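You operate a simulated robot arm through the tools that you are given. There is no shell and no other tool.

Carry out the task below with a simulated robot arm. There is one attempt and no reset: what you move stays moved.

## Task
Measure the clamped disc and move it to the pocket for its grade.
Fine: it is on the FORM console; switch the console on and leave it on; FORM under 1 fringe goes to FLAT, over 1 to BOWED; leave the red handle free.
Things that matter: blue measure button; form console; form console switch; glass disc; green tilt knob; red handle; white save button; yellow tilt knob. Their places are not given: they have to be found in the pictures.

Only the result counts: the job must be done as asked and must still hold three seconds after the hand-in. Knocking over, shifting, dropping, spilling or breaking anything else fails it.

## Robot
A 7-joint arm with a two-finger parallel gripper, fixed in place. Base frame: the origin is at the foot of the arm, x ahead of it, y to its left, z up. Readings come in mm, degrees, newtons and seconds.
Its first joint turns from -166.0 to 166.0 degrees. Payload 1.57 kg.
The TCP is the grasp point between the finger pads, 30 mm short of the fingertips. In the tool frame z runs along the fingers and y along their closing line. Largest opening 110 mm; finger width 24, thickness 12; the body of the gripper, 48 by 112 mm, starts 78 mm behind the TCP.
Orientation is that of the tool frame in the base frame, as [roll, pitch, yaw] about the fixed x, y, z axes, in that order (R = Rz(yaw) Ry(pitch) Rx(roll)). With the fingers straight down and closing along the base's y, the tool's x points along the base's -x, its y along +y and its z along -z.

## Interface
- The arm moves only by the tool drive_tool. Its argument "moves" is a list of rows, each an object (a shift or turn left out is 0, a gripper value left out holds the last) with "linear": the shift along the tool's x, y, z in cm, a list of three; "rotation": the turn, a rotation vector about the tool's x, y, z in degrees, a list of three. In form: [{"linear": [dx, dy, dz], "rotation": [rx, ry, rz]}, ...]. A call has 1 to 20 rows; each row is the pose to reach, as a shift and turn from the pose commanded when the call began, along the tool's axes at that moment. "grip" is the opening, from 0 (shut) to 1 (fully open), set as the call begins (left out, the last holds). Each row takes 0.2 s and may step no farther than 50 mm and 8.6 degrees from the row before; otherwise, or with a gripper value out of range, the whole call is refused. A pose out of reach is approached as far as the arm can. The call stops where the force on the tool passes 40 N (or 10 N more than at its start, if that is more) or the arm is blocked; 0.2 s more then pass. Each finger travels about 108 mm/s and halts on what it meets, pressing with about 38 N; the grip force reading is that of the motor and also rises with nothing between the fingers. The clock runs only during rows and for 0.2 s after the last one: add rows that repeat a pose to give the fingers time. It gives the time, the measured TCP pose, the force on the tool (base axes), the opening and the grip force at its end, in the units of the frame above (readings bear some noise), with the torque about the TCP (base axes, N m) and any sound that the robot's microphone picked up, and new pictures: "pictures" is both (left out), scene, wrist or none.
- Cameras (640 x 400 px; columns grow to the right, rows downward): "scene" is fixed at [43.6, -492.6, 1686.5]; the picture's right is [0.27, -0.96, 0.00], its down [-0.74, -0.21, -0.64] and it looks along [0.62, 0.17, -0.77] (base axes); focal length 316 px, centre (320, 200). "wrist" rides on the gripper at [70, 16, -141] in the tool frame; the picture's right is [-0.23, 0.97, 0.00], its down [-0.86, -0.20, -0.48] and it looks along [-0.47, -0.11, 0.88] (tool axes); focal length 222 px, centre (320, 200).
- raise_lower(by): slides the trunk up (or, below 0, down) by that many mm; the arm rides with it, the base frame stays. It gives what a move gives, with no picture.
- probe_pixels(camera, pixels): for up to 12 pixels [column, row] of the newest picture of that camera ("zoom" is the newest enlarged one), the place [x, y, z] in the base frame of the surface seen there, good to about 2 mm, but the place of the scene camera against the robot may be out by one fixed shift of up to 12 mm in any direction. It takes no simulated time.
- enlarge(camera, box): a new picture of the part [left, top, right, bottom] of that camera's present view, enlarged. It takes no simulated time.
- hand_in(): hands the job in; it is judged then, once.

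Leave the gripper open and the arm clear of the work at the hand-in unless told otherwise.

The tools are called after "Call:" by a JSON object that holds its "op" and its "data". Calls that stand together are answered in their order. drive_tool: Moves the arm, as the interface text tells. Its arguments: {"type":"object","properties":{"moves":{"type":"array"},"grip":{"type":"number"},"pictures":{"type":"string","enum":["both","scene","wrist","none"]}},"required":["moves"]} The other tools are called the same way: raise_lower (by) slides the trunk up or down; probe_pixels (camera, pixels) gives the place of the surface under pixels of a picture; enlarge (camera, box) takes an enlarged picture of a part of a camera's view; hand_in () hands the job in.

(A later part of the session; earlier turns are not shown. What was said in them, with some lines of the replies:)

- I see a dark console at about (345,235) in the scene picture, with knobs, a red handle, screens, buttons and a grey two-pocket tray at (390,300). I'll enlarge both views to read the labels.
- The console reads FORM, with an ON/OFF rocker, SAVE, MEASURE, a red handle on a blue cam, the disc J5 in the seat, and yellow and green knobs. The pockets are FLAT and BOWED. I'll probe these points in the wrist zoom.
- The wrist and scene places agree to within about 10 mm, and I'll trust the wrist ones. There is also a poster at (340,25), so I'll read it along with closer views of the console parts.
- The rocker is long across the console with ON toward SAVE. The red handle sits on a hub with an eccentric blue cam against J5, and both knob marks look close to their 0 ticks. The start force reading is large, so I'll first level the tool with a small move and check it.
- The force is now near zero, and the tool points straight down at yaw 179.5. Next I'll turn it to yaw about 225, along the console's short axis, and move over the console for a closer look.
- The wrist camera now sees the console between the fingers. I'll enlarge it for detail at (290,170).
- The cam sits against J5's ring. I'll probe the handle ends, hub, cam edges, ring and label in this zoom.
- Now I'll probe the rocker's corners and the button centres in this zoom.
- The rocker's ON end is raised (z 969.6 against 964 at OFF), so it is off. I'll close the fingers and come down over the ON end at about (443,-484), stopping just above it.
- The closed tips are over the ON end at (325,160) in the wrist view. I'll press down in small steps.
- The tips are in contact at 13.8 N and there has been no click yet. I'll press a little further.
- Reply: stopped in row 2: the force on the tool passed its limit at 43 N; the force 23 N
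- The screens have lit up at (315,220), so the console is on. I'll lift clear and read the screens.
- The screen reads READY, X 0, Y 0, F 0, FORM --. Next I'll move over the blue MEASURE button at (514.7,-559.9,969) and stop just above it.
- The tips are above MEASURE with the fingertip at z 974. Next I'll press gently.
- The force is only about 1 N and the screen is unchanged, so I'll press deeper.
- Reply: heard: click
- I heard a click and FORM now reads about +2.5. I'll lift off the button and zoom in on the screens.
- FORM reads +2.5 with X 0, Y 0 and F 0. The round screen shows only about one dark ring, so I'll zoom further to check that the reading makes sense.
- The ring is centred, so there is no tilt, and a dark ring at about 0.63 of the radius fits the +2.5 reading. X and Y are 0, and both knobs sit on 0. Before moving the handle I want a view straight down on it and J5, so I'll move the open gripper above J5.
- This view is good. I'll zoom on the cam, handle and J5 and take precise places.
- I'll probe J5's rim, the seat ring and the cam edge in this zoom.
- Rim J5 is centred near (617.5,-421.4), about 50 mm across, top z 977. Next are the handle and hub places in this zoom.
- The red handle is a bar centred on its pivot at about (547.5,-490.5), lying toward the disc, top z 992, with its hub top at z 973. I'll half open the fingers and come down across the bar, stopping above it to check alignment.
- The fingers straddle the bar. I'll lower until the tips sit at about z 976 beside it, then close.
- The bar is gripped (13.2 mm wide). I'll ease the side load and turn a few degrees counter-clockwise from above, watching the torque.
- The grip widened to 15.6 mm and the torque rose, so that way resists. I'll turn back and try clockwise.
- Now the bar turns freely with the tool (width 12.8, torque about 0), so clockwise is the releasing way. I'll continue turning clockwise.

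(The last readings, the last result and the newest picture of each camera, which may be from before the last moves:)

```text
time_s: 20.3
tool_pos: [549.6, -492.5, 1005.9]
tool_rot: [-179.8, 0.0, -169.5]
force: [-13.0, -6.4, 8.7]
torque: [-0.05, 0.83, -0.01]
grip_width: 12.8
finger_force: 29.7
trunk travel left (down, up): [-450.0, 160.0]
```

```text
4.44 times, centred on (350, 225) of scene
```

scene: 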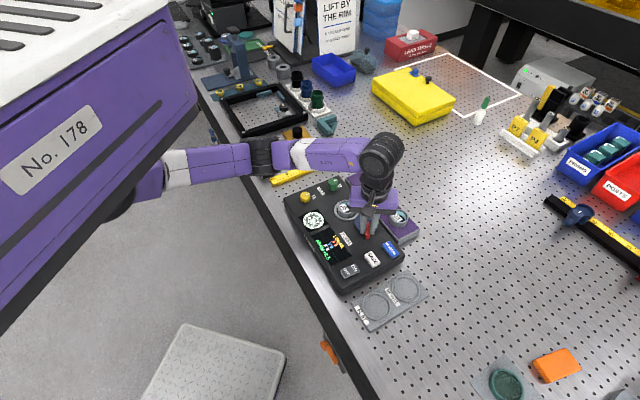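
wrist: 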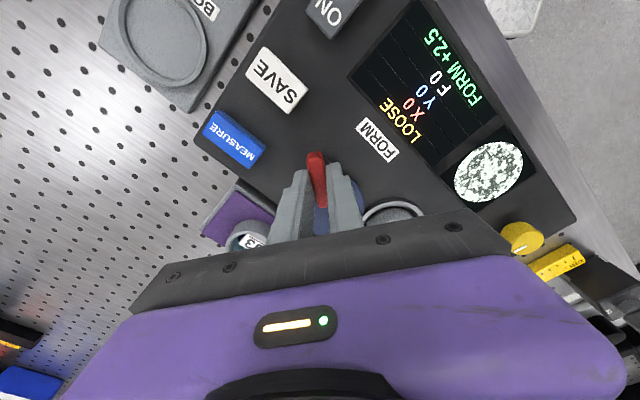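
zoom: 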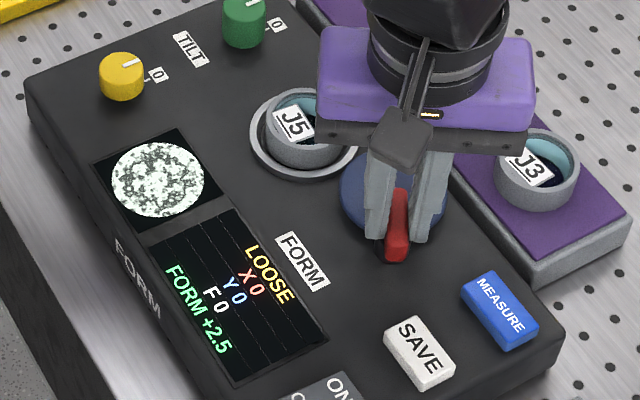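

The screen now says LOOSE with the FORM +2.5 reading held, so turning clockwise frees the disc. I'll keep turning toward the handle's free stop and ease the side load.

Call:
{"op": "drive_tool", "data": {"moves": [{"linear": [0.18, -0.05, 0], "rotation": [0, 0, 6]}, {"linear": [0.18, -0.05, 0], "rotation": [0, 0, 12]}, {"linear": [0.18, -0.05, 0], "rotation": [0, 0, 18]}, {"linear": [0.18, -0.05, 0], "rotation": [0, 0, 24]}, {"linear": [0.18, -0.05, 0], "rotation": [0, 0, 30]}, {"linear": [0.18, -0.05, 0], "rotation": [0, 0, 30]}], "pictures": "both"}}

Call:
{"op": "enlarge", "data": {"camera": "scene", "box": [290, 180, 410, 270]}}

```text
time_s: 21.7
tool_pos: [548.7, -491.2, 1006.9]
tool_rot: [-179.8, 0.2, 160.6]
force: [10.1, -10.2, 11.6]
torque: [0.06, -0.16, -0.01]
grip_width: 12.8
finger_force: 29.3
trunk travel left (down, up): [-450.0, 160.0]
```

scene: 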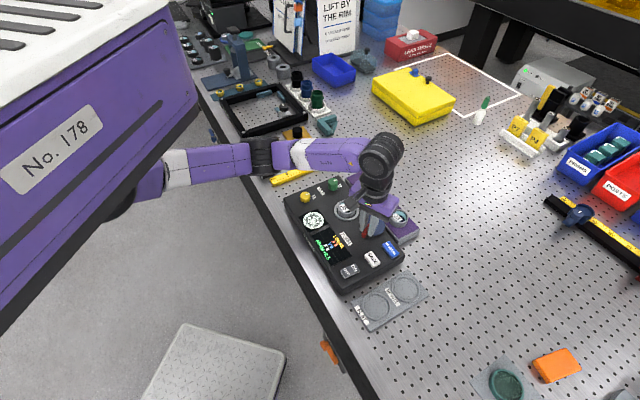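
wrist: 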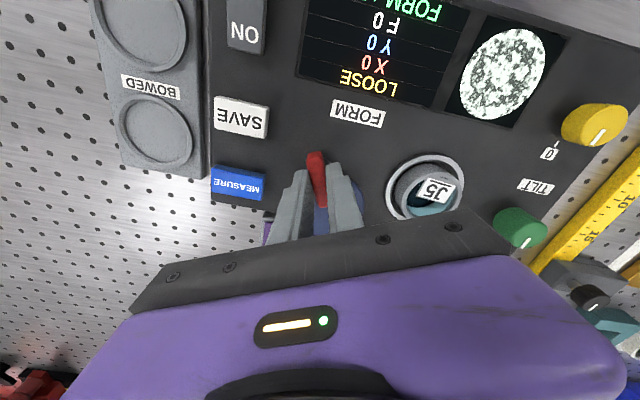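

```text
4.44 times, centred on (350, 225) of scene
```

zoom: 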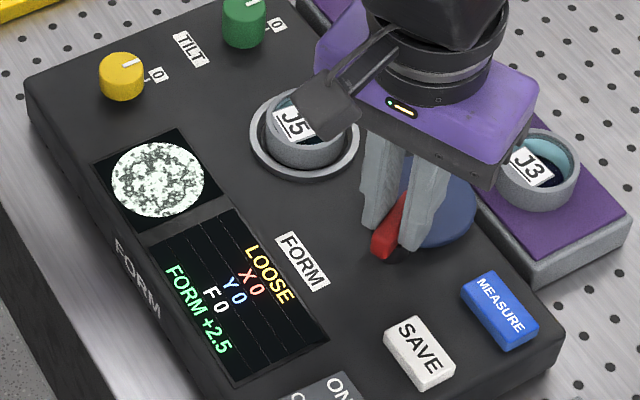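

The handle has turned 66° and the torque is still near zero. I'll turn a bit further to find the stop or reach about 90°.

Call:
{"op": "drive_tool", "data": {"moves": [{"linear": [-0.13, -0.06, 0], "rotation": [0, 0, 4]}, {"linear": [-0.13, -0.06, 0], "rotation": [0, 0, 8]}, {"linear": [-0.13, -0.06, 0], "rotation": [0, 0, 12]}, {"linear": [-0.13, -0.06, 0], "rotation": [0, 0, 16]}, {"linear": [-0.13, -0.06, 0], "rotation": [0, 0, 20]}, {"linear": [-0.13, -0.06, 0], "rotation": [0, 0, 20]}], "pictures": "both"}}

Call:
{"op": "enlarge", "data": {"camera": "scene", "box": [290, 180, 410, 270]}}

```text
time_s: 23.1
tool_pos: [548.4, -491.2, 1007.0]
tool_rot: [-179.9, 0.1, 140.6]
force: [3.4, 8.3, 23.0]
torque: [0.59, 0.19, -0.02]
grip_width: 12.9
finger_force: 29.5
trunk travel left (down, up): [-450.0, 160.0]
```

scene: 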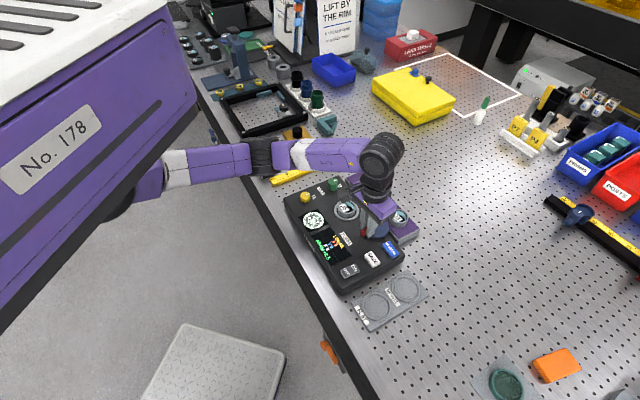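
wrist: 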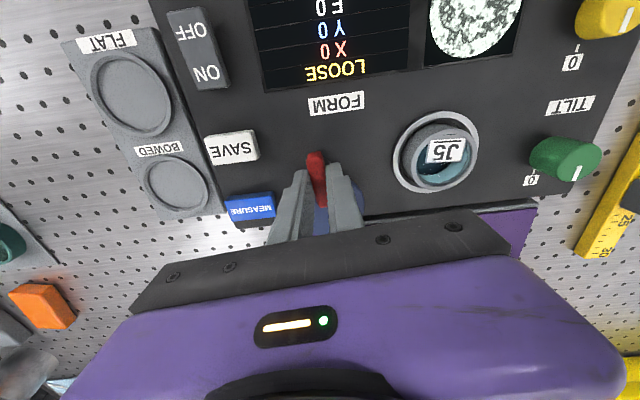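

```text
4.44 times, centred on (350, 225) of scene
```

zoom: 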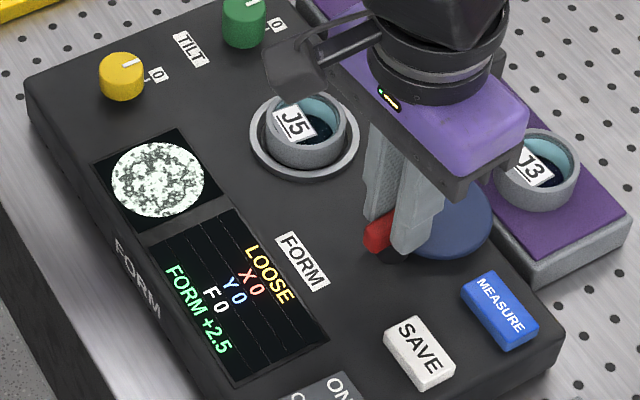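

The handle is now turned about 86°, the screen shows LOOSE, and the torque is near zero, so the handle is free. I'll open the fingers and lift away.

Call:
{"op": "drive_tool", "data": {"grip": 0.45, "moves": [{"linear": [0, 0, 0]}, {"linear": [0, 0, 0]}, {"linear": [0, 0, -2]}, {"linear": [0, 0, -5]}, {"linear": [0, 0, -9]}, {"linear": [0, 0, -13]}], "pictures": "both"}}

Call:
{"op": "enlarge", "data": {"camera": "scene", "box": [290, 180, 410, 270]}}

Call:
{"op": "enlarge", "data": {"camera": "wrist", "box": [100, 20, 480, 240]}}

```text
time_s: 24.5
tool_pos: [548.7, -492.6, 1134.8]
tool_rot: [-179.9, 0.1, 140.7]
force: [-0.4, 0.3, 0.2]
torque: [0.0, 0.0, -0.01]
grip_width: 49.5
finger_force: 0.1
trunk travel left (down, up): [-450.0, 160.0]
```

scene: 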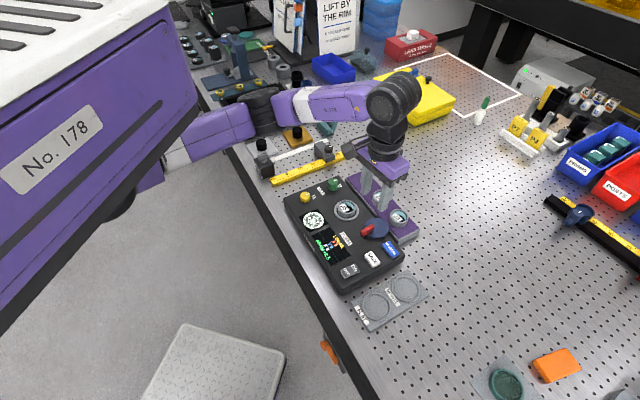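
wrist: 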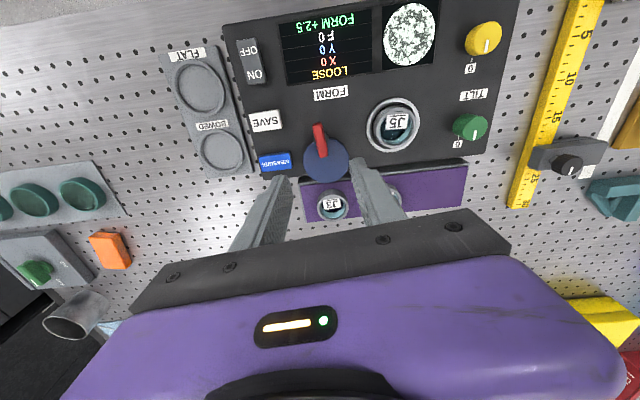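

```text
4.44 times, centred on (350, 225) of scene
```

zoom: 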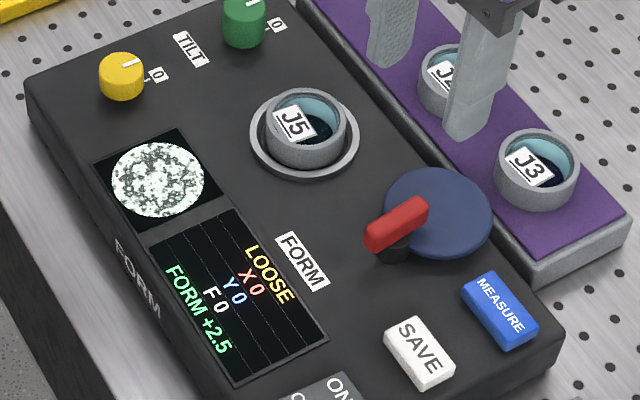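

```text
1.68 times, centred on (290, 130) of wrist
```

zoom: 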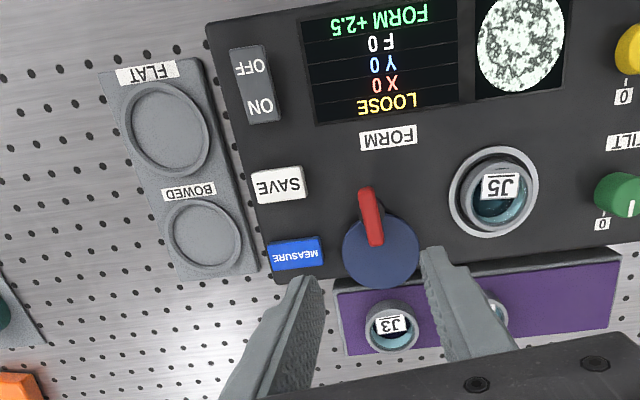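

The handle is free and the cam is clear of J5. I'll re-measure J5's rim, which may have shifted on release, along with the tray pockets.

Call:
{"op": "enlarge", "data": {"camera": "wrist", "box": [170, 40, 260, 190]}}

Call:
{"op": "enlarge", "data": {"camera": "wrist", "box": [355, 85, 435, 165]}}

```text
2.67 times, centred on (215, 115) of wrist
```

zoom: 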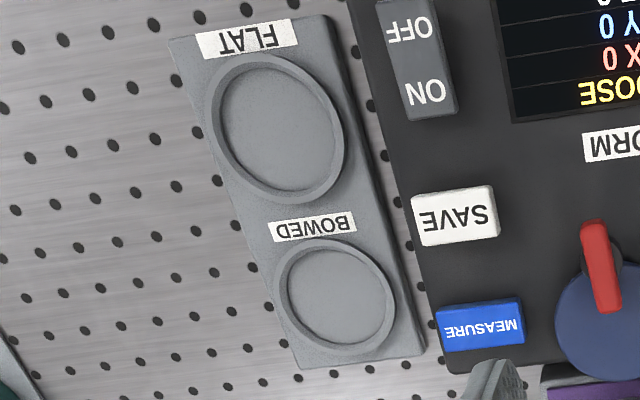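

```text
5.00 times, centred on (395, 125) of wrist
```

zoom: 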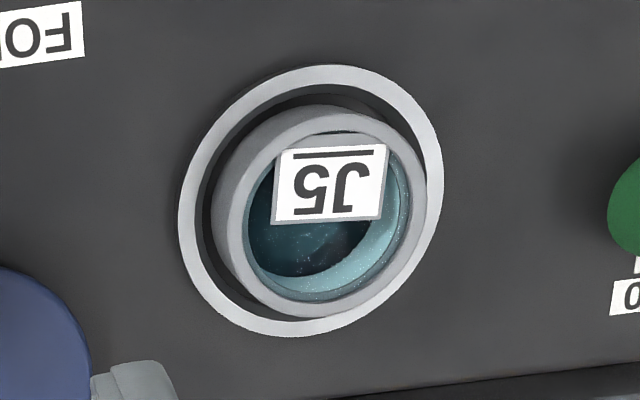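

I'll probe J5's rim top and the seat ring in this zoom.

Call:
{"op": "probe_pixels", "data": {"camera": "zoom", "pixels": [[335, 120], [403, 160], [411, 225], [365, 290], [300, 304], [243, 262], [240, 195], [270, 143], [320, 76], [433, 185], [190, 225], [290, 325]]}}

Call:
{"op": "probe_pixels", "data": {"camera": "wrist", "pixels": [[221, 147], [201, 150], [241, 152], [224, 130], [221, 168], [210, 172], [245, 172], [205, 130], [200, 88], [218, 112], [255, 160], [198, 165]]}}

```text
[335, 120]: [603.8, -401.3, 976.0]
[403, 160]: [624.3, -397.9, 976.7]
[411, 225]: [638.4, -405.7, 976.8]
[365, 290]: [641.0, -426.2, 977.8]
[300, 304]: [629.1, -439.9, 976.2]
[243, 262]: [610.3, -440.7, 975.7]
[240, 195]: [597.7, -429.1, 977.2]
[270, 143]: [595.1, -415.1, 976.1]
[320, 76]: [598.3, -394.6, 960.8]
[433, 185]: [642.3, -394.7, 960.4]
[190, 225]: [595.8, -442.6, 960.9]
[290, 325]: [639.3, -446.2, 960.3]
```

```text
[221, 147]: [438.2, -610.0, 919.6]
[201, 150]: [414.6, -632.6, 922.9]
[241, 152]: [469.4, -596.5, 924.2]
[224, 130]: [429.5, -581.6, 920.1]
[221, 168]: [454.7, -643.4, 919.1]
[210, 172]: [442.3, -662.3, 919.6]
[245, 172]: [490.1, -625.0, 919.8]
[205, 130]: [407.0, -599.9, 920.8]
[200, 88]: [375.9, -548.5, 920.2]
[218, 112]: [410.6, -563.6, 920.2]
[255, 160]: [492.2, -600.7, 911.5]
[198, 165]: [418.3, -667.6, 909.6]
```

J5's rim centre is about (617.5,-419.5), top z 976.5. The tray top is at z 920 with raised rings around the pockets, so I'll take a closer zoom of the BOWED pocket for its centre.

Call:
{"op": "enlarge", "data": {"camera": "wrist", "box": [185, 115, 260, 185]}}

```text
5.71 times, centred on (222, 150) of wrist
```

zoom: 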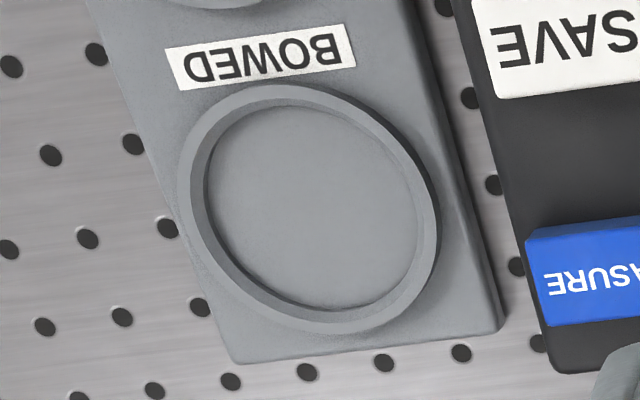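

I'll probe the ring's top face all around, plus the floor.

Call:
{"op": "probe_pixels", "data": {"camera": "zoom", "pixels": [[275, 94], [429, 220], [345, 323], [188, 190], [385, 135], [235, 283], [410, 290], [205, 125], [310, 205], [270, 200], [350, 210], [550, 120]]}}

```text
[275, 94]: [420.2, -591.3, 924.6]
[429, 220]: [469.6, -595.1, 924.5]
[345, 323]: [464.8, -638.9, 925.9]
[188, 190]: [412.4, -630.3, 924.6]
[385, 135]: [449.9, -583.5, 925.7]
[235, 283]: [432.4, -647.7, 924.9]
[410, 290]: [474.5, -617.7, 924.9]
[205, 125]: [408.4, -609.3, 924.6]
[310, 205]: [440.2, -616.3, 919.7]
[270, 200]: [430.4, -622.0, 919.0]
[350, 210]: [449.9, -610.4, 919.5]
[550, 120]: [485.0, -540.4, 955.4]
```

The BOWED pocket centre is about (441.5,-614.3), floor z 919.5, ring top 925, roughly 60 mm inside. Next I'll turn back to yaw 225, with the fingers closing across the console, and hover over J5.

Call:
{"op": "drive_tool", "data": {"grip": 0.8, "moves": [{"linear": [-0.07, 1.0, 0.5], "rotation": [0, 0, -8.4]}, {"linear": [-0.14, 2.0, 1.0], "rotation": [0, 0, -16.8]}, {"linear": [-0.21, 3.0, 1.5], "rotation": [0, 0, -25.2]}, {"linear": [-0.28, 4.0, 2.0], "rotation": [0, 0, -33.6]}, {"linear": [-0.35, 5.0, 2.5], "rotation": [0, 0, -42]}, {"linear": [-0.42, 6.0, 3.0], "rotation": [0, 0, -50.4]}, {"linear": [-0.49, 7.0, 3.5], "rotation": [0, 0, -58.8]}, {"linear": [-0.56, 8.0, 4.5], "rotation": [0, 0, -67.2]}, {"linear": [-0.63, 9.0, 5.5], "rotation": [0, 0, -75.6]}, {"linear": [-0.7, 10.01, 7.0], "rotation": [0, 0, -84.0]}, {"linear": [-0.7, 10.01, 8.5], "rotation": [0, 0, -84.3]}, {"linear": [-0.7, 10.01, 8.5], "rotation": [0, 0, -84.3]}], "pictures": "both"}}

Call:
{"op": "enlarge", "data": {"camera": "wrist", "box": [240, 110, 420, 230]}}

Call:
{"op": "enlarge", "data": {"camera": "scene", "box": [290, 150, 410, 240]}}

```text
time_s: 27.1
tool_pos: [617.6, -418.3, 1051.7]
tool_rot: [-179.8, -0.2, -135.1]
force: [0.1, -0.1, -0.3]
torque: [-0.03, -0.04, -0.01]
grip_width: 88.1
finger_force: 0.0
trunk travel left (down, up): [-450.0, 160.0]
```

scene: 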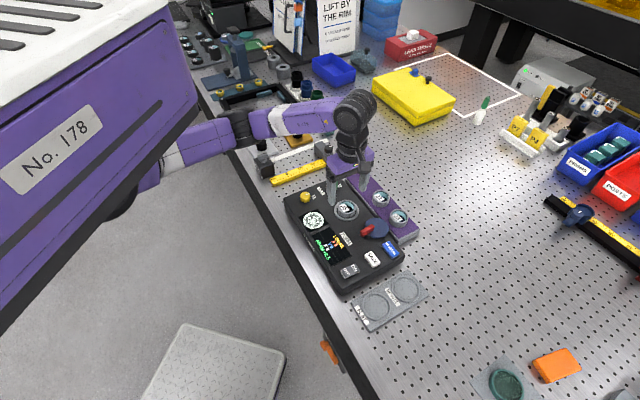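
wrist: 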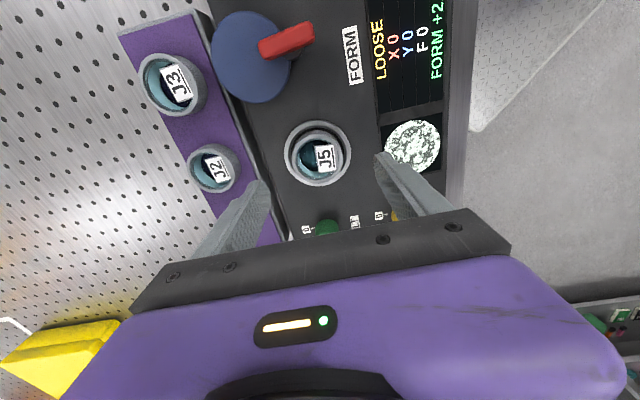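

```text
3.33 times, centred on (330, 170) of wrist
```

zoom: 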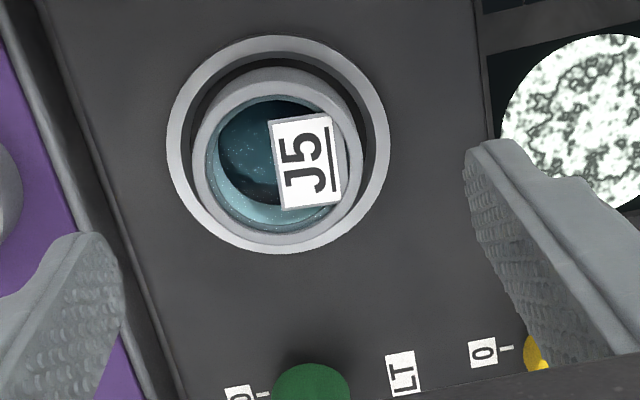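

```text
4.44 times, centred on (350, 195) of scene
```

zoom: 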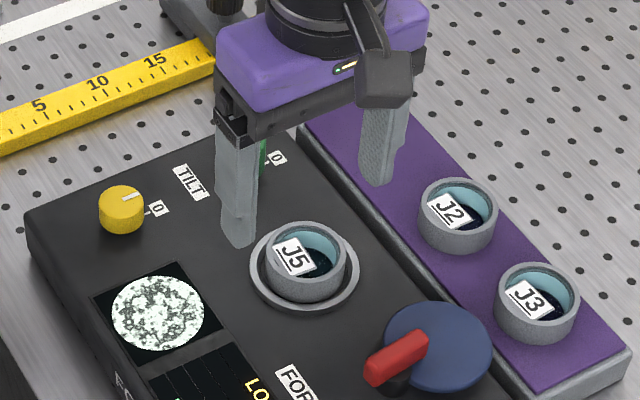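

I'll take one more measurement of the rim from here, since the two so far differ by 2 mm.

Call:
{"op": "enlarge", "data": {"camera": "wrist", "box": [275, 110, 365, 195]}}

```text
4.71 times, centred on (320, 152) of wrist
```

zoom: 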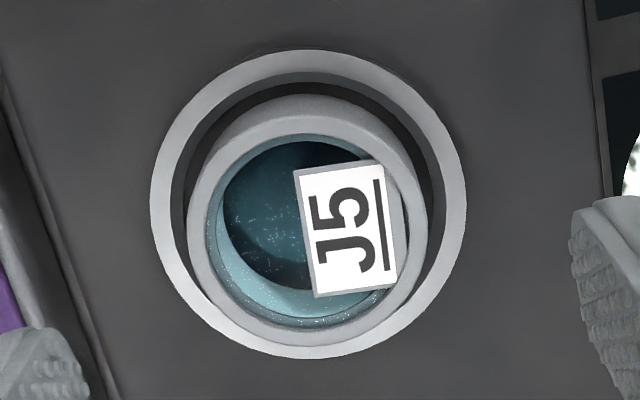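

Call:
{"op": "probe_pixels", "data": {"camera": "zoom", "pixels": [[305, 130], [203, 240], [417, 230], [310, 338], [228, 165], [395, 170], [228, 307], [395, 312], [158, 205], [460, 205], [310, 62], [308, 352]]}}

```text
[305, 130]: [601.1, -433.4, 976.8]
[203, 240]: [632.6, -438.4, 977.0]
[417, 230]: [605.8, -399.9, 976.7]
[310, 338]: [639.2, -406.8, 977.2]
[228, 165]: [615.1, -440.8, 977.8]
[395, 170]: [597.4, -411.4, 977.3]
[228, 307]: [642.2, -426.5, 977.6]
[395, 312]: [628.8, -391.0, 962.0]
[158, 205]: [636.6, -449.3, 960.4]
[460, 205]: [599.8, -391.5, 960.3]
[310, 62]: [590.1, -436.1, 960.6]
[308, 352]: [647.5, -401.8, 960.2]
```

The rim centre is about (619,-419.8). I'll also probe the purple rack surface and the J2/J3 rims to estimate the ring's height, then go down.

Call:
{"op": "probe_pixels", "data": {"camera": "wrist", "pixels": [[205, 125], [215, 110], [195, 115], [143, 78], [205, 90], [240, 165]]}}

Call:
{"op": "drive_tool", "data": {"moves": [{"linear": [0.03, -0.18, 2]}, {"linear": [0.03, -0.18, 4]}, {"linear": [0.03, -0.18, 5.3]}, {"linear": [0.03, -0.18, 5.8]}, {"linear": [0.03, -0.18, 5.8]}], "pictures": "both"}}

Call:
{"op": "enlarge", "data": {"camera": "wrist", "box": [240, 110, 420, 230]}}

```text
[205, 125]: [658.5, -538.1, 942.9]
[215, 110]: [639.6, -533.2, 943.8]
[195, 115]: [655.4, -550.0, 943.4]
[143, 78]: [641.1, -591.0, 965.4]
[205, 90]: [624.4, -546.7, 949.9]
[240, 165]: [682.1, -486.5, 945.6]
```

```text
time_s: 28.3
tool_pos: [616.9, -420.8, 992.9]
tool_rot: [-179.9, -0.1, -135.0]
force: [0.1, 0.4, 0.0]
torque: [0.0, 0.04, -0.03]
grip_width: 87.9
finger_force: 0.0
trunk travel left (down, up): [-450.0, 160.0]
```

scene: 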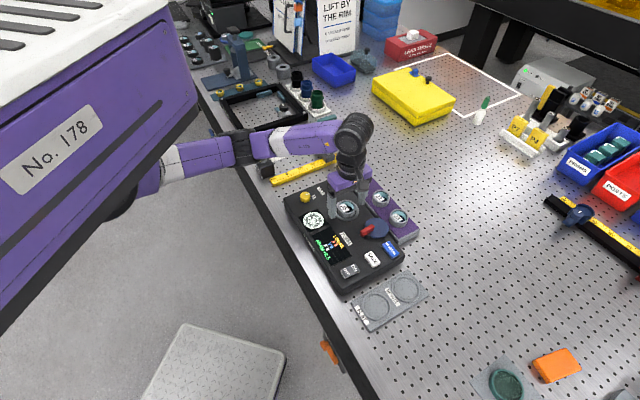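
wrist: 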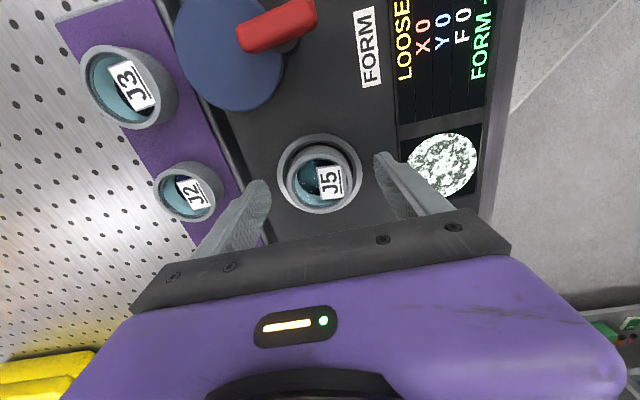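

```text
3.33 times, centred on (330, 170) of wrist
```

zoom: 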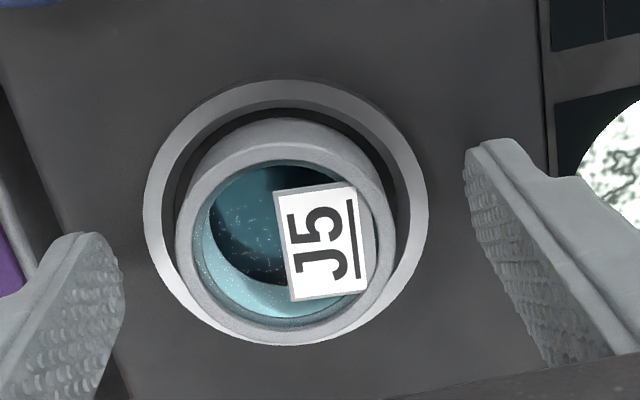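

The ring is 22 mm tall (rack 943.5, J3 top 965.5), so J5 stands at z 955 and J5 is centred between the fingers. I'll close on the rim now.

Call:
{"op": "drive_tool", "data": {"grip": 0.4, "moves": [{"linear": [0, 0, 0]}, {"linear": [0, 0, 0]}, {"linear": [0, 0, 0]}], "pictures": "wrist"}}

Call:
{"op": "enlarge", "data": {"camera": "wrist", "box": [240, 110, 420, 230]}}

```text
time_s: 29.1
tool_pos: [617.3, -421.1, 992.8]
tool_rot: [-179.9, -0.2, -135.1]
force: [-0.2, 0.6, -0.2]
torque: [0.0, 0.01, -0.01]
grip_width: 50.2
finger_force: 37.5
trunk travel left (down, up): [-450.0, 160.0]
```

wrist: 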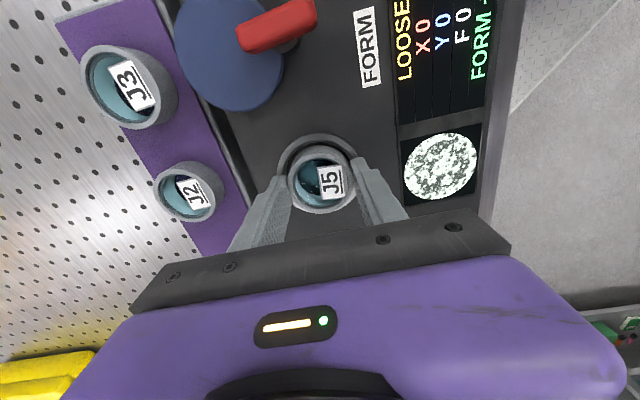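

```text
3.33 times, centred on (330, 170) of wrist
```

zoom: 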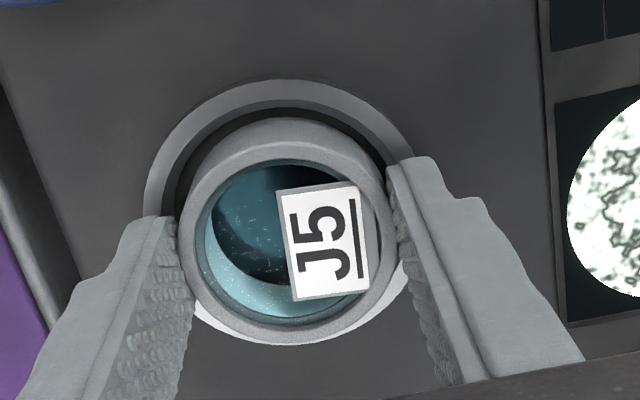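

J5 is held at 50.2 mm with both fingers on the rim. I'll lift it straight up 8 cm and check the hold.

Call:
{"op": "drive_tool", "data": {"moves": [{"linear": [0, 0, -0.5]}, {"linear": [0, 0, -1.5]}, {"linear": [0, 0, -3]}, {"linear": [0, 0, -5]}, {"linear": [0, 0, -7]}, {"linear": [0, 0, -8]}, {"linear": [0, 0, -8]}], "pictures": "both"}}

Call:
{"op": "enlarge", "data": {"camera": "scene", "box": [290, 150, 410, 240]}}

```text
time_s: 30.7
tool_pos: [618.2, -420.6, 1073.9]
tool_rot: [-179.9, -0.1, -135.2]
force: [0.9, 0.7, -0.6]
torque: [0.01, 0.0, 0.0]
grip_width: 50.3
finger_force: 37.4
trunk travel left (down, up): [-450.0, 160.0]
```

scene: 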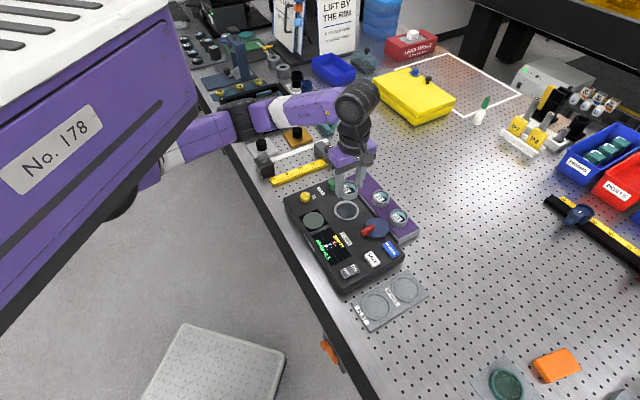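
wrist: 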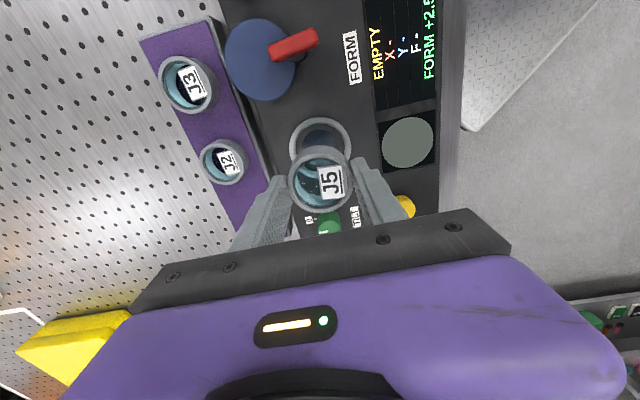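

```text
4.44 times, centred on (350, 195) of scene
```

zoom: 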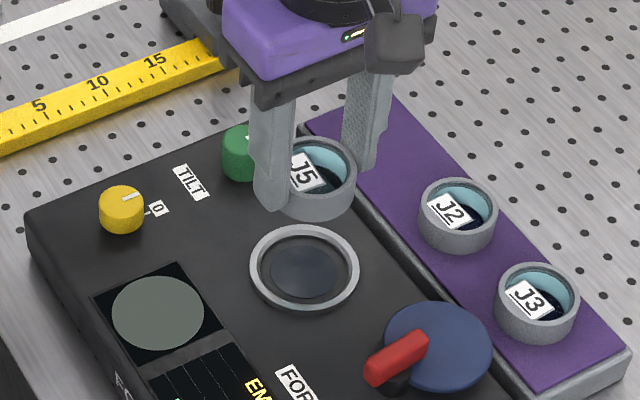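

J5 is held securely and the console shows EMPTY. I'll carry it at this height to above the BOWED pocket at (441.5,-614.3).

Call:
{"op": "drive_tool", "data": {"moves": [{"linear": [3, -0.15, 0]}, {"linear": [7, -0.35, 0]}, {"linear": [11, -0.55, 0]}, {"linear": [15, -0.75, 0]}, {"linear": [19, -0.95, 0]}, {"linear": [23, -1.15, 0]}, {"linear": [26.2, -1.29, 0]}, {"linear": [26.2, -1.29, 0]}, {"linear": [26.2, -1.29, 3]}, {"linear": [26.2, -1.29, 6]}, {"linear": [26.2, -1.29, 6]}], "pictures": "both"}}

Call:
{"op": "enlarge", "data": {"camera": "wrist", "box": [240, 110, 420, 230]}}

Call:
{"op": "enlarge", "data": {"camera": "scene", "box": [330, 230, 450, 330]}}

```text
time_s: 33.1
tool_pos: [442.3, -616.3, 1014.0]
tool_rot: [180.0, -0.1, -135.1]
force: [-0.1, -0.1, -0.9]
torque: [-0.02, 0.02, 0.0]
grip_width: 50.8
finger_force: 38.2
trunk travel left (down, up): [-450.0, 160.0]
```

scene: 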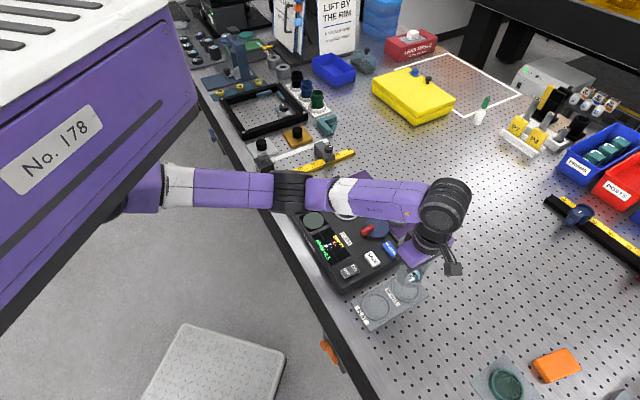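
wrist: 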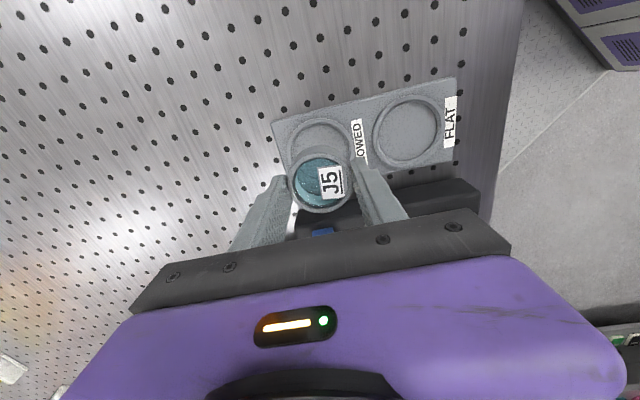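

```text
3.33 times, centred on (330, 170) of wrist
```

zoom: 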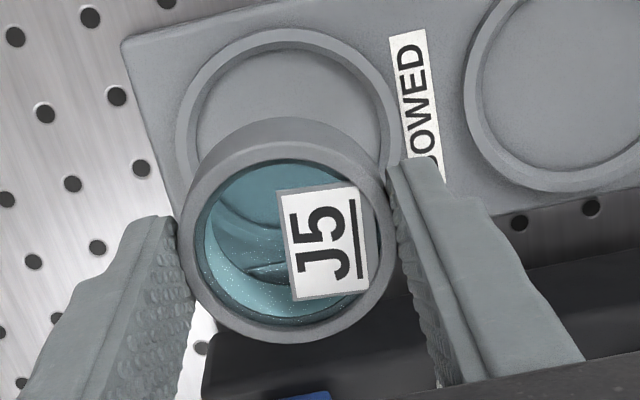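

```text
4.00 times, centred on (390, 280) of scene
```

zoom: 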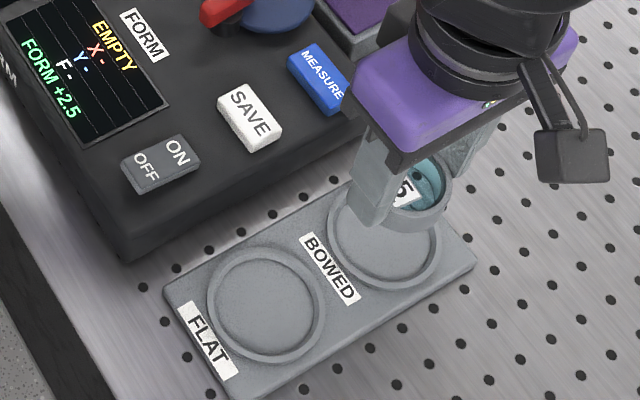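

J5 hangs above the BOWED pocket. I'll re-check the ring's centre from here before lowering.

Call:
{"op": "enlarge", "data": {"camera": "wrist", "box": [270, 100, 380, 170]}}

```text
5.71 times, centred on (325, 135) of wrist
```

zoom: 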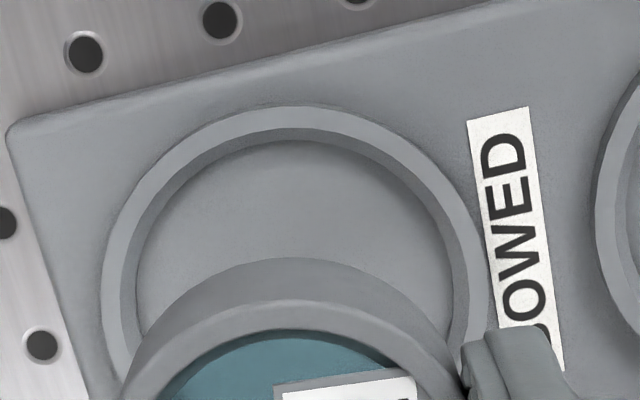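

Call:
{"op": "probe_pixels", "data": {"camera": "zoom", "pixels": [[113, 260], [290, 116], [165, 165], [415, 165], [462, 250], [115, 320], [225, 128], [360, 133], [290, 220], [472, 310]]}}

```text
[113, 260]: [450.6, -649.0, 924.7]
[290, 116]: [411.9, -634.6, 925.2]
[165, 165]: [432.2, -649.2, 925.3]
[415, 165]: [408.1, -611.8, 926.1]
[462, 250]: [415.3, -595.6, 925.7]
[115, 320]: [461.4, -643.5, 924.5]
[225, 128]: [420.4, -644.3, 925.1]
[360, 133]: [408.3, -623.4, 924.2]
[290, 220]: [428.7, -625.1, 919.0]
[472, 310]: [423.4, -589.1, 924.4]
```

The two ring fits average to about (441,-616), within a couple of mm of the tool, and the pocket leaves about 4 mm all round. I'll lower slowly toward the floor, watching the force.

Call:
{"op": "drive_tool", "data": {"moves": [{"linear": [0.09, 0.09, 2]}, {"linear": [0.09, 0.09, 4]}, {"linear": [0.09, 0.09, 4.8]}, {"linear": [0.09, 0.09, 5.2]}, {"linear": [0.09, 0.09, 5.4]}, {"linear": [0.09, 0.09, 5.5]}, {"linear": [0.09, 0.09, 5.5]}], "pictures": "both"}}

Call:
{"op": "enlarge", "data": {"camera": "wrist", "box": [240, 110, 420, 230]}}

Call:
{"op": "enlarge", "data": {"camera": "scene", "box": [330, 230, 450, 330]}}

```text
time_s: 34.7
tool_pos: [440.7, -614.9, 958.2]
tool_rot: [-180.0, -0.1, -135.1]
force: [0.4, 0.1, -0.5]
torque: [0.04, 0.03, -0.01]
grip_width: 50.4
finger_force: 38.0
trunk travel left (down, up): [-450.0, 160.0]
```

scene: 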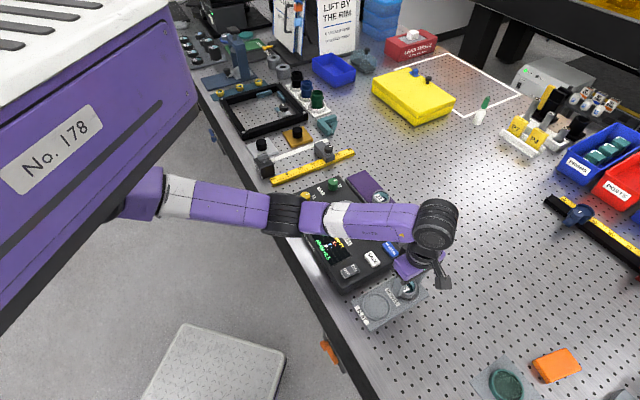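
wrist: 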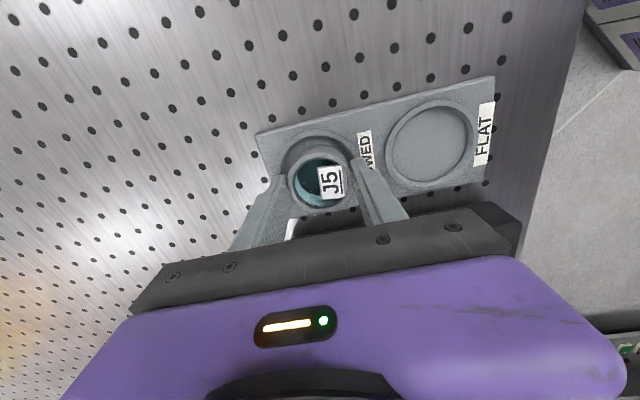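

```text
3.33 times, centred on (330, 170) of wrist
```

zoom: 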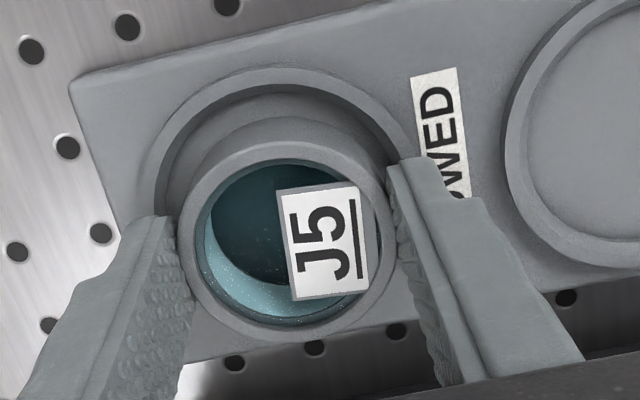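

```text
4.00 times, centred on (390, 280) of scene
```

zoom: 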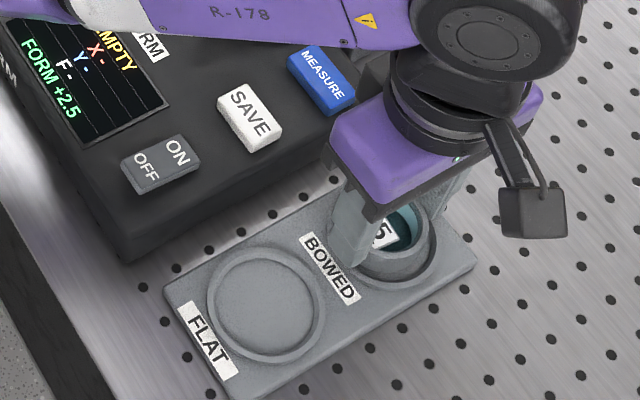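

There is no contact yet and J5 looks inside the ring. I'll lower another millimetre in half-millimetre steps.

Call:
{"op": "drive_tool", "data": {"moves": [{"linear": [0, 0, 0.05]}, {"linear": [0, 0, 0.1]}, {"linear": [0, 0, 0.1]}], "pictures": "none"}}

```text
time_s: 35.5
tool_pos: [440.9, -616.5, 959.3]
tool_rot: [-179.7, -0.2, -135.0]
force: [1.6, -1.2, 6.5]
torque: [0.09, -0.03, -0.02]
grip_width: 50.2
finger_force: 37.5
trunk travel left (down, up): [-450.0, 160.0]
```

Contact at about 6.5 N, so J5 is resting on the pocket floor. I'll open the fingers a little and then rise straight up.

Call:
{"op": "drive_tool", "data": {"grip": 0.65, "moves": [{"linear": [0, 0, 0]}, {"linear": [0, 0, 0]}, {"linear": [0, 0, 0]}], "pictures": "wrist"}}

Call:
{"op": "enlarge", "data": {"camera": "wrist", "box": [240, 110, 420, 230]}}

```text
time_s: 36.3
tool_pos: [441.3, -615.5, 957.3]
tool_rot: [-179.9, -0.2, -135.1]
force: [0.1, -0.4, -0.3]
torque: [0.0, 0.01, -0.02]
grip_width: 71.6
finger_force: 0.2
trunk travel left (down, up): [-450.0, 160.0]
```

wrist: 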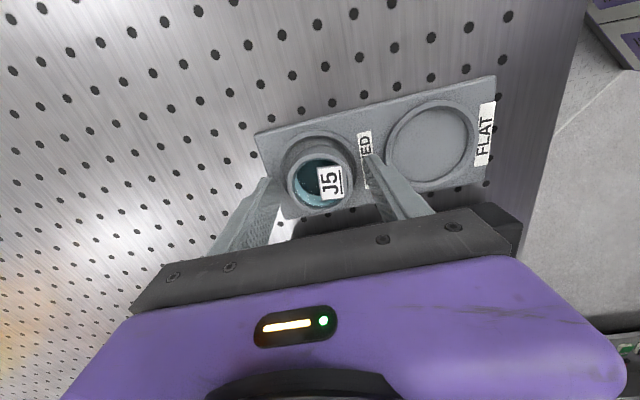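

```text
3.33 times, centred on (330, 170) of wrist
```

zoom: 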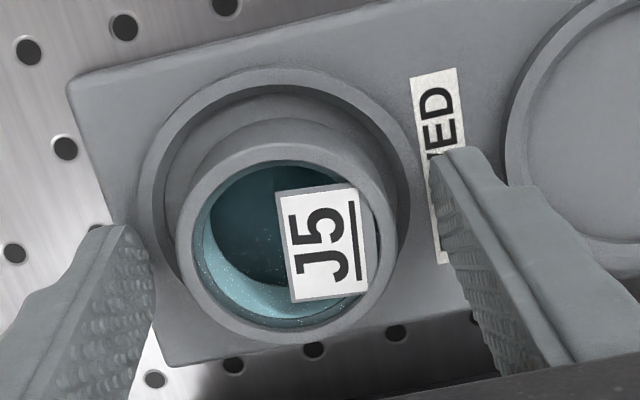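

J5 is released inside the BOWED ring and the force is near zero. I'll rise straight up and back off to inspect everything.

Call:
{"op": "drive_tool", "data": {"moves": [{"linear": [0, 0, -1.5]}, {"linear": [0, 0, -4]}, {"linear": [0, 0, -8]}, {"linear": [0, 0, -12]}, {"linear": [-2, 0, -16]}, {"linear": [-6, 0, -18]}, {"linear": [-10, 0, -20]}, {"linear": [-10, 0, -20]}], "grip": 0.65, "pictures": "both"}}

Call:
{"op": "enlarge", "data": {"camera": "scene", "box": [280, 170, 440, 330]}}

Call:
{"op": "enlarge", "data": {"camera": "wrist", "box": [220, 60, 400, 220]}}

```text
time_s: 38.1
tool_pos: [509.5, -543.7, 1156.5]
tool_rot: [-180.0, -0.1, -135.1]
force: [-0.9, 0.1, 0.5]
torque: [0.0, -0.01, -0.02]
grip_width: 71.5
finger_force: 0.0
trunk travel left (down, up): [-450.0, 160.0]
```

scene: 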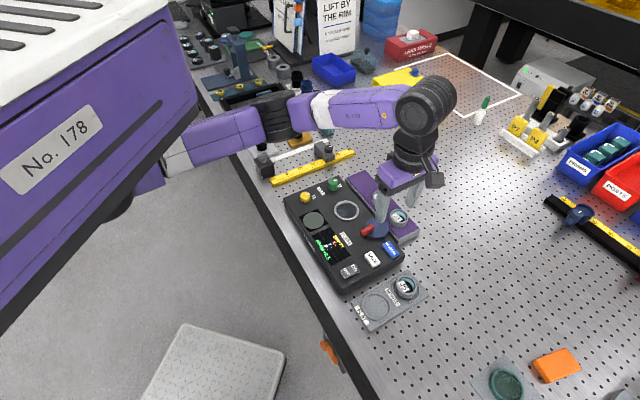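
wrist: 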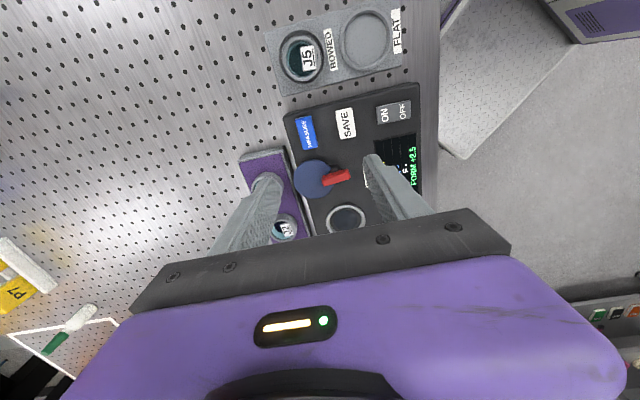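

```text
2.50 times, centred on (360, 250) of scene
```

zoom: 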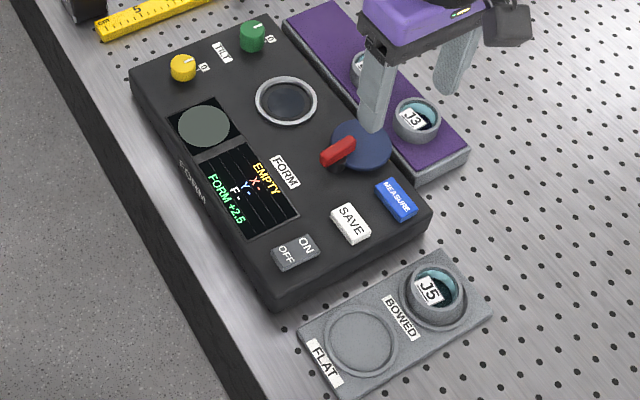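

```text
2.50 times, centred on (310, 140) of wrist
```

zoom: 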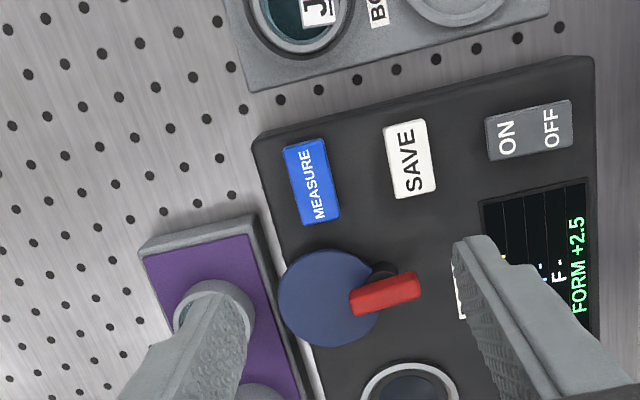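

J5 sits in BOWED, the console is lit (FORM +2.5, EMPTY), and the handle is turned free. I'll retract further up, open fully, and check J5's seating closely.

Call:
{"op": "drive_tool", "data": {"grip": 1, "moves": [{"linear": [0, 0, -4]}, {"linear": [-2, 3, -8]}, {"linear": [-3, 6, -11]}, {"linear": [-4, 9, -12]}, {"linear": [-5, 12, -12]}, {"linear": [-5, 12, -12]}], "pictures": "both"}}

Call:
{"op": "enlarge", "data": {"camera": "scene", "box": [370, 260, 430, 310]}}

Call:
{"op": "enlarge", "data": {"camera": "scene", "box": [280, 170, 430, 290]}}

```text
refused: row 2 steps farther than a row can; nothing moved
```

```text
8.00 times, centred on (400, 285) of scene
```

zoom: 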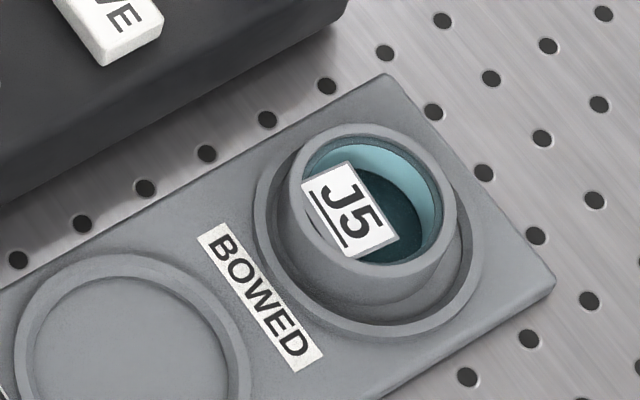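

```text
3.33 times, centred on (355, 230) of scene
```

zoom: 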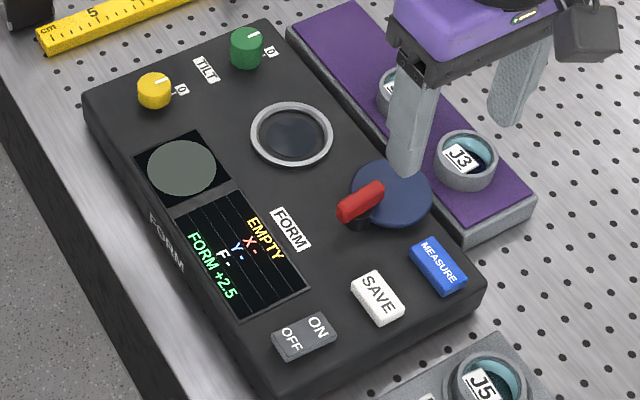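

J5 is level and fully inside the BOWED ring. My retract row was too long and was refused with nothing moved, so I'll repeat it in shorter steps.

Call:
{"op": "drive_tool", "data": {"grip": 1, "moves": [{"linear": [0, 0, -4]}, {"linear": [-1, 1.5, -8]}, {"linear": [-2, 4, -11]}, {"linear": [-3, 7, -12]}, {"linear": [-4, 10, -12]}, {"linear": [-4, 10, -12]}], "pictures": "both"}}

Call:
{"op": "enlarge", "data": {"camera": "scene", "box": [280, 170, 440, 330]}}

```text
time_s: 39.5
tool_pos: [469.7, -443.8, 1275.9]
tool_rot: [-179.9, -0.1, -135.1]
force: [0.9, 0.3, -1.0]
torque: [0.0, -0.03, -0.01]
grip_width: 109.9
finger_force: 0.0
trunk travel left (down, up): [-450.0, 160.0]
```

scene: 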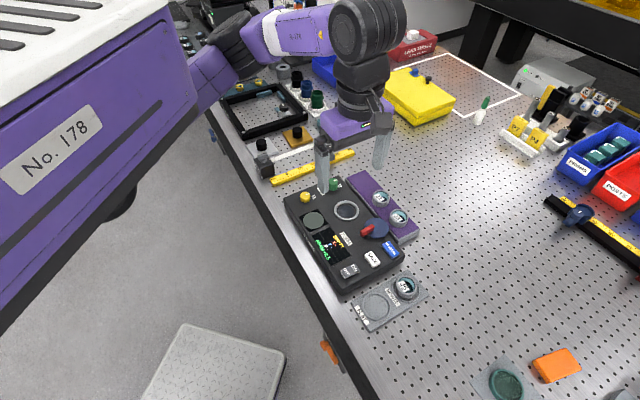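
wrist: 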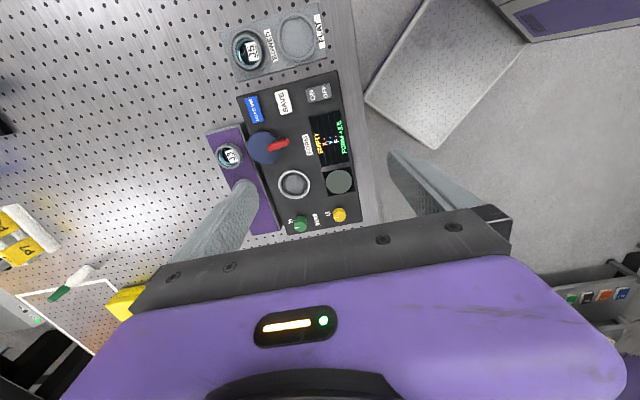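

```text
2.50 times, centred on (360, 250) of scene
```

zoom: 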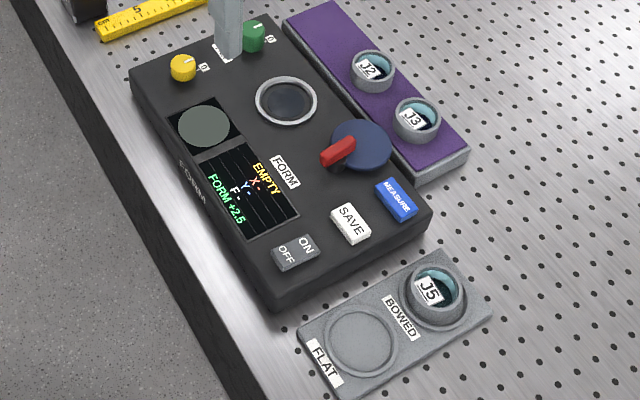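

The console is on with FORM +2.5, which is over 1 fringe. J5 is in the BOWED pocket, the red handle is free, and nothing else has moved. The gripper is open and the arm is clear at z 1276, so I'll hand in.

Call:
{"op": "hand_in", "data": {}}

```text
The job is handed in.
```

I measured the clamped disc (J5), graded it BOWED, and moved it to the BOWED pocket. The job is handed in, but I haven't seen a pass or fail result.

- **Reading:** the FORM console showed +2.5, which is over 1 fringe. Both tilts read 0 and the disc was still clamped when I measured.
- **Disc:** J5 sits level and fully inside the BOWED ring.
- **Console:** it is on and now shows EMPTY, with the +2.5 still displayed.
- **Red handle:** I turned it about 86° clockwise, and the screen changed to LOOSE before I lifted the disc.
- **Left alone:** I didn't press SAVE or turn either tilt knob, since the task didn't ask for it. J2 and J3 are still in their rack.

At the hand-in the gripper was open and the arm was well above the work.
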